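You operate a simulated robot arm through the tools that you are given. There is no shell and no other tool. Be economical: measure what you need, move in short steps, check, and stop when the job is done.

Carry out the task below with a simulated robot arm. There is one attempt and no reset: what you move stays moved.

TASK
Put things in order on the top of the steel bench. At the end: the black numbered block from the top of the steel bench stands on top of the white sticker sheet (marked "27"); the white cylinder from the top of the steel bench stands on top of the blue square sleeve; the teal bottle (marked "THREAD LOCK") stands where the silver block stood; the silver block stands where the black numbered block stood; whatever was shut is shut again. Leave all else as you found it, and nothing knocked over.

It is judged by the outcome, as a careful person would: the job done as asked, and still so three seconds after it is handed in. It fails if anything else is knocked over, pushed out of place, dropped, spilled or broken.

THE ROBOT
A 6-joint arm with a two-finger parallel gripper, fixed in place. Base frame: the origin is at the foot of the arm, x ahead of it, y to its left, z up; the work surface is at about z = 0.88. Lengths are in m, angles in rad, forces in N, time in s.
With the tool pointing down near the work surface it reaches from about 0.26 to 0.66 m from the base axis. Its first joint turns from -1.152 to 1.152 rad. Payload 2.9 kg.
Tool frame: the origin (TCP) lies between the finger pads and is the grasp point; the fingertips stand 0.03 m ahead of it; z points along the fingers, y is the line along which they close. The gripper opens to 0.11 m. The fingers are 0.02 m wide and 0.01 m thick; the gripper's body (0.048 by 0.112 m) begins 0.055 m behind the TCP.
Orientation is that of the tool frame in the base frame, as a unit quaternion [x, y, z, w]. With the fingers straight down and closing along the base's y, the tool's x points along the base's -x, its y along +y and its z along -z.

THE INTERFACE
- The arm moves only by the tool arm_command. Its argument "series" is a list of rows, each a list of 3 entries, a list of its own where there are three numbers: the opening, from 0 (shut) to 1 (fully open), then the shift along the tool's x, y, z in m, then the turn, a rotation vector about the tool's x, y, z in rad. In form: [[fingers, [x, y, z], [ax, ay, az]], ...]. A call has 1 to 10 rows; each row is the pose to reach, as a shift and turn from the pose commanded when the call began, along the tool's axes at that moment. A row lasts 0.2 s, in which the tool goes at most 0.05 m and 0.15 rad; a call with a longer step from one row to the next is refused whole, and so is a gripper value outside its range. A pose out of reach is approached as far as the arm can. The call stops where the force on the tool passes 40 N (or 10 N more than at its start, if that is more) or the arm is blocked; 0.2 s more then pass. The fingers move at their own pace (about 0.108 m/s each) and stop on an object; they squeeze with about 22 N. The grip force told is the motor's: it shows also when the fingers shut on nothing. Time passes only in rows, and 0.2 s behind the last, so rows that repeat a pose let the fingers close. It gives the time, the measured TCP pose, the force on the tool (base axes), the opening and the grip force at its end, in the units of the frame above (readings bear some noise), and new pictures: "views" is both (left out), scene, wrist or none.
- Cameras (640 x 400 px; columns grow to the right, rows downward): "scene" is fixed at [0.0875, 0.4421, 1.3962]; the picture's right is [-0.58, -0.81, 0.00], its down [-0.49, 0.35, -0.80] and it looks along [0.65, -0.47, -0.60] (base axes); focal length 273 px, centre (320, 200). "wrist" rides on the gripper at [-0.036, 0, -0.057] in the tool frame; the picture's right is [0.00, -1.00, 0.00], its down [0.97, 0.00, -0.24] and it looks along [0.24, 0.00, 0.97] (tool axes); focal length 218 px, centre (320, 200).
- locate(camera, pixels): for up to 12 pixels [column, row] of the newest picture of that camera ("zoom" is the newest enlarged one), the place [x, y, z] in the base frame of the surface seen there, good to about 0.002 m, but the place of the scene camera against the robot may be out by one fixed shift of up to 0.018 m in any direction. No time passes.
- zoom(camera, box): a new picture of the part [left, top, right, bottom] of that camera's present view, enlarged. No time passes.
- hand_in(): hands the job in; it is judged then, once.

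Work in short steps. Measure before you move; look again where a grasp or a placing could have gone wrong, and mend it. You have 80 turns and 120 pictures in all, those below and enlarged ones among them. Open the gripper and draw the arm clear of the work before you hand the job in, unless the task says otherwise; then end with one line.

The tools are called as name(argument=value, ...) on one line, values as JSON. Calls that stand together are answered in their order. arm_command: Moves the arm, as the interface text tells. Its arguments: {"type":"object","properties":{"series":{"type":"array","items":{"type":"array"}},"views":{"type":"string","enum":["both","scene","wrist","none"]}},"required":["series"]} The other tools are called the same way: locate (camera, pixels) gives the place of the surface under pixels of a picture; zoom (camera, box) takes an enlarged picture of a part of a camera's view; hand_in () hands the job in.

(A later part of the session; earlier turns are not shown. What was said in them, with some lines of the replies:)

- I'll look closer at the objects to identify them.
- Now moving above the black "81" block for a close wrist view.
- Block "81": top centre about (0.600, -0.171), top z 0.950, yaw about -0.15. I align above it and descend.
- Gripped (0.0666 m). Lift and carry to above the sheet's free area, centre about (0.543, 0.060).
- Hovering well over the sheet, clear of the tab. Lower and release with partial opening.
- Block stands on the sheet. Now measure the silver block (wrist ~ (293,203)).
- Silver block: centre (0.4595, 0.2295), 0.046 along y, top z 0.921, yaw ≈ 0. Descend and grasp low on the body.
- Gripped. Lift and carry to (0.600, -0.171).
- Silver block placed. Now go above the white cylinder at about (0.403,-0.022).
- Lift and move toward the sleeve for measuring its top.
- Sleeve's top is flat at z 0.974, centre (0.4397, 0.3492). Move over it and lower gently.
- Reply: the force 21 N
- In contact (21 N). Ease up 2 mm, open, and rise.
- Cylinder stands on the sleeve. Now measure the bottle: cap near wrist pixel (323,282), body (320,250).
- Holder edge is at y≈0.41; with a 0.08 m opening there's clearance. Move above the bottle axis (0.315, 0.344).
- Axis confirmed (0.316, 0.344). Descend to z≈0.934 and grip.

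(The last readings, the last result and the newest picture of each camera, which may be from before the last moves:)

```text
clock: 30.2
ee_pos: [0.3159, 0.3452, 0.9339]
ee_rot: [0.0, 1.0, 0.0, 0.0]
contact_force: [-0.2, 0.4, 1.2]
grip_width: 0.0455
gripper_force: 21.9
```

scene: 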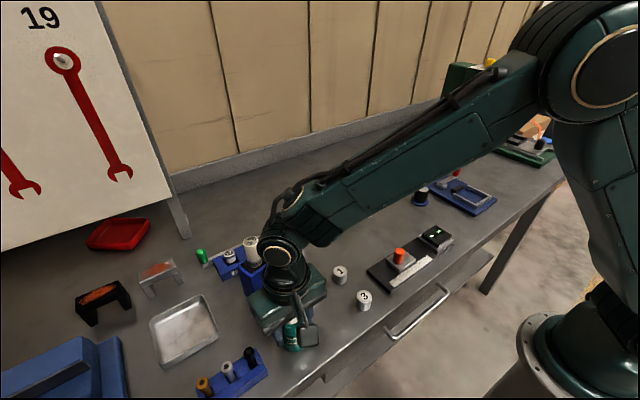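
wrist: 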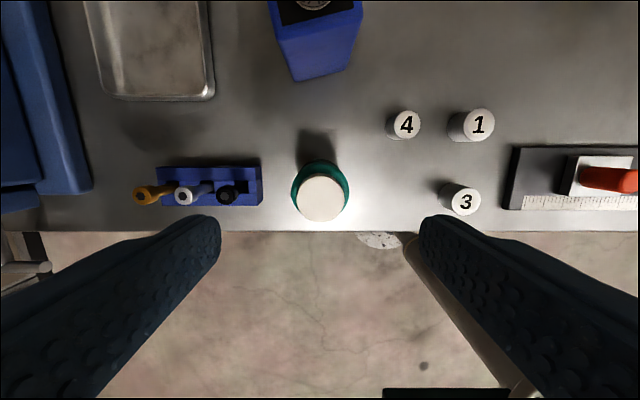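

arm_command(series=[[0.3, [0, 0, -0.04], [0, 0, 0]], [0.3, [0, 0, -0.08], [0, 0, 0]], [0.3, [0, -0.025, -0.1], [0, 0, 0]], [0.3, [0, -0.07, -0.1], [0, 0, 0]], [0.3, [0, -0.1147, -0.1], [0, 0, 0]], [0.3, [-0.04, -0.1147, -0.1], [0, 0, 0]], [0.3, [-0.08, -0.1147, -0.1], [0, 0, 0]], [0.3, [-0.12, -0.1147, -0.1], [0, 0, 0]], [0.3, [-0.1438, -0.1147, -0.08], [0, 0, 0]], [0.3, [-0.1438, -0.1147, -0.03], [0, 0, 0]]], views="both")

zoom(camera="scene", box=[230, 180, 370, 310])

```text
clock: 32.4
ee_pos: [0.4594, 0.2296, 0.9653]
ee_rot: [0.001, 1.0, 0.0, 0.0]
contact_force: [-0.1, -0.2, -1.1]
grip_width: 0.0456
gripper_force: 21.9
```

scene: 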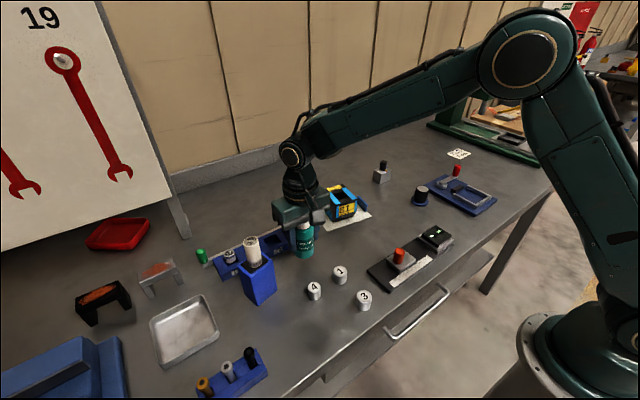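
wrist: 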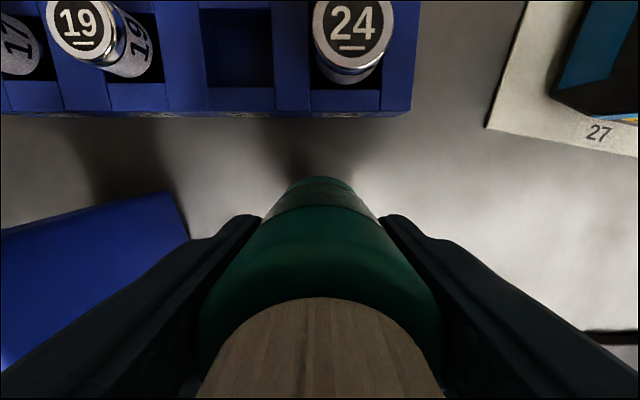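

```text
3.08 times, centred on (300, 245) of scene
```

zoom: 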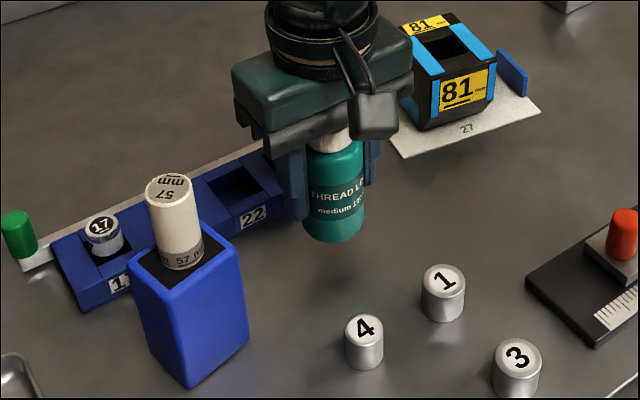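

Over the silver block's old place. Lower 0.030 and release.

arm_command(series=[[0.3, [0, 0, 0.018], [0, 0, 0]], [0.3, [0, 0, 0.0265], [0, 0, 0]], [0.3, [0, 0, 0.0295], [0, 0, 0]], [0.3, [0, 0, 0.0295], [0, 0, 0]]], views="none")

```text
clock: 33.4
ee_pos: [0.4575, 0.2302, 0.9349]
ee_rot: [-0.001, 1.0, 0.0, 0.0]
contact_force: [-0.3, -0.2, -2.0]
grip_width: 0.0455
gripper_force: 22.2
```

arm_command(series=[[0.3, [0, 0, 0.001], [0, 0, 0]], [0.3, [0, 0, 0.001], [0, 0, 0]], [0.7, [0, 0, 0.001], [0, 0, 0]], [0.7, [0, 0, 0.001], [0, 0, 0]], [0.7, [0, 0, -0.04], [0, 0, 0]], [0.7, [0, 0, -0.08], [0, 0, 0]], [0.7, [0, 0, -0.12], [0, 0, 0]], [1, [0, 0, -0.165], [0, 0, 0]], [1, [0.0, -0.045, -0.18], [0, 0, 0]], [1, [0.0, -0.09, -0.18], [0, 0, 0]]], views="both")

zoom(camera="scene", box=[190, 150, 430, 320])

```text
clock: 35.6
ee_pos: [0.4584, 0.1402, 1.1169]
ee_rot: [0.0, 1.0, 0.0, 0.001]
contact_force: [-0.3, 0.2, 0.1]
grip_width: 0.11
gripper_force: 0.0
```

scene: 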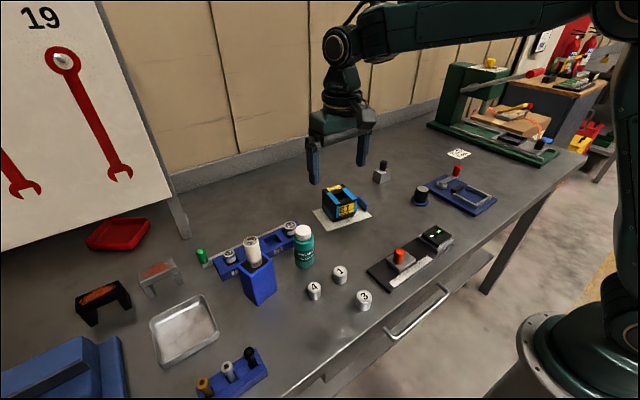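
wrist: 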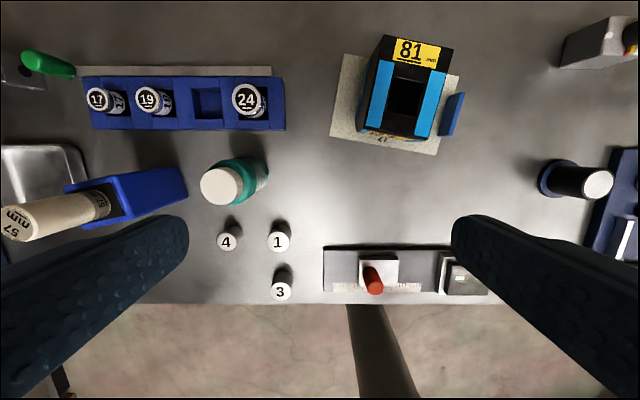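

```text
2.35 times, centred on (310, 235) of scene
```

zoom: 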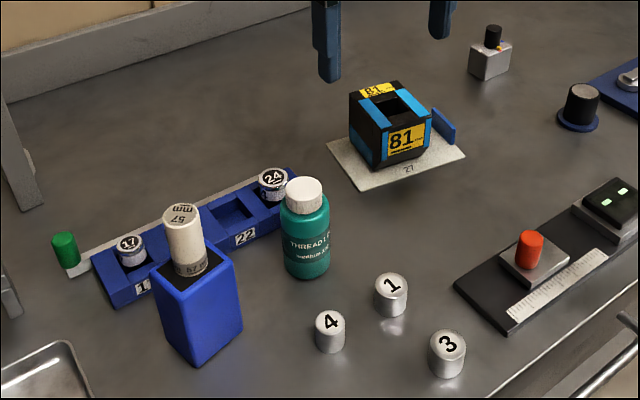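

Everything stands where asked, nothing else moved, the gripper is open and clear. Handing in.

hand_in()

```text
The job is handed in.
```

The job is done and handed in. The black "81" block is on the "27" sheet, the white "57 mm" cylinder is on the blue sleeve, the silver block is in the black block's old place, and the bottle is in the silver block's. I opened nothing, so nothing needed shutting.
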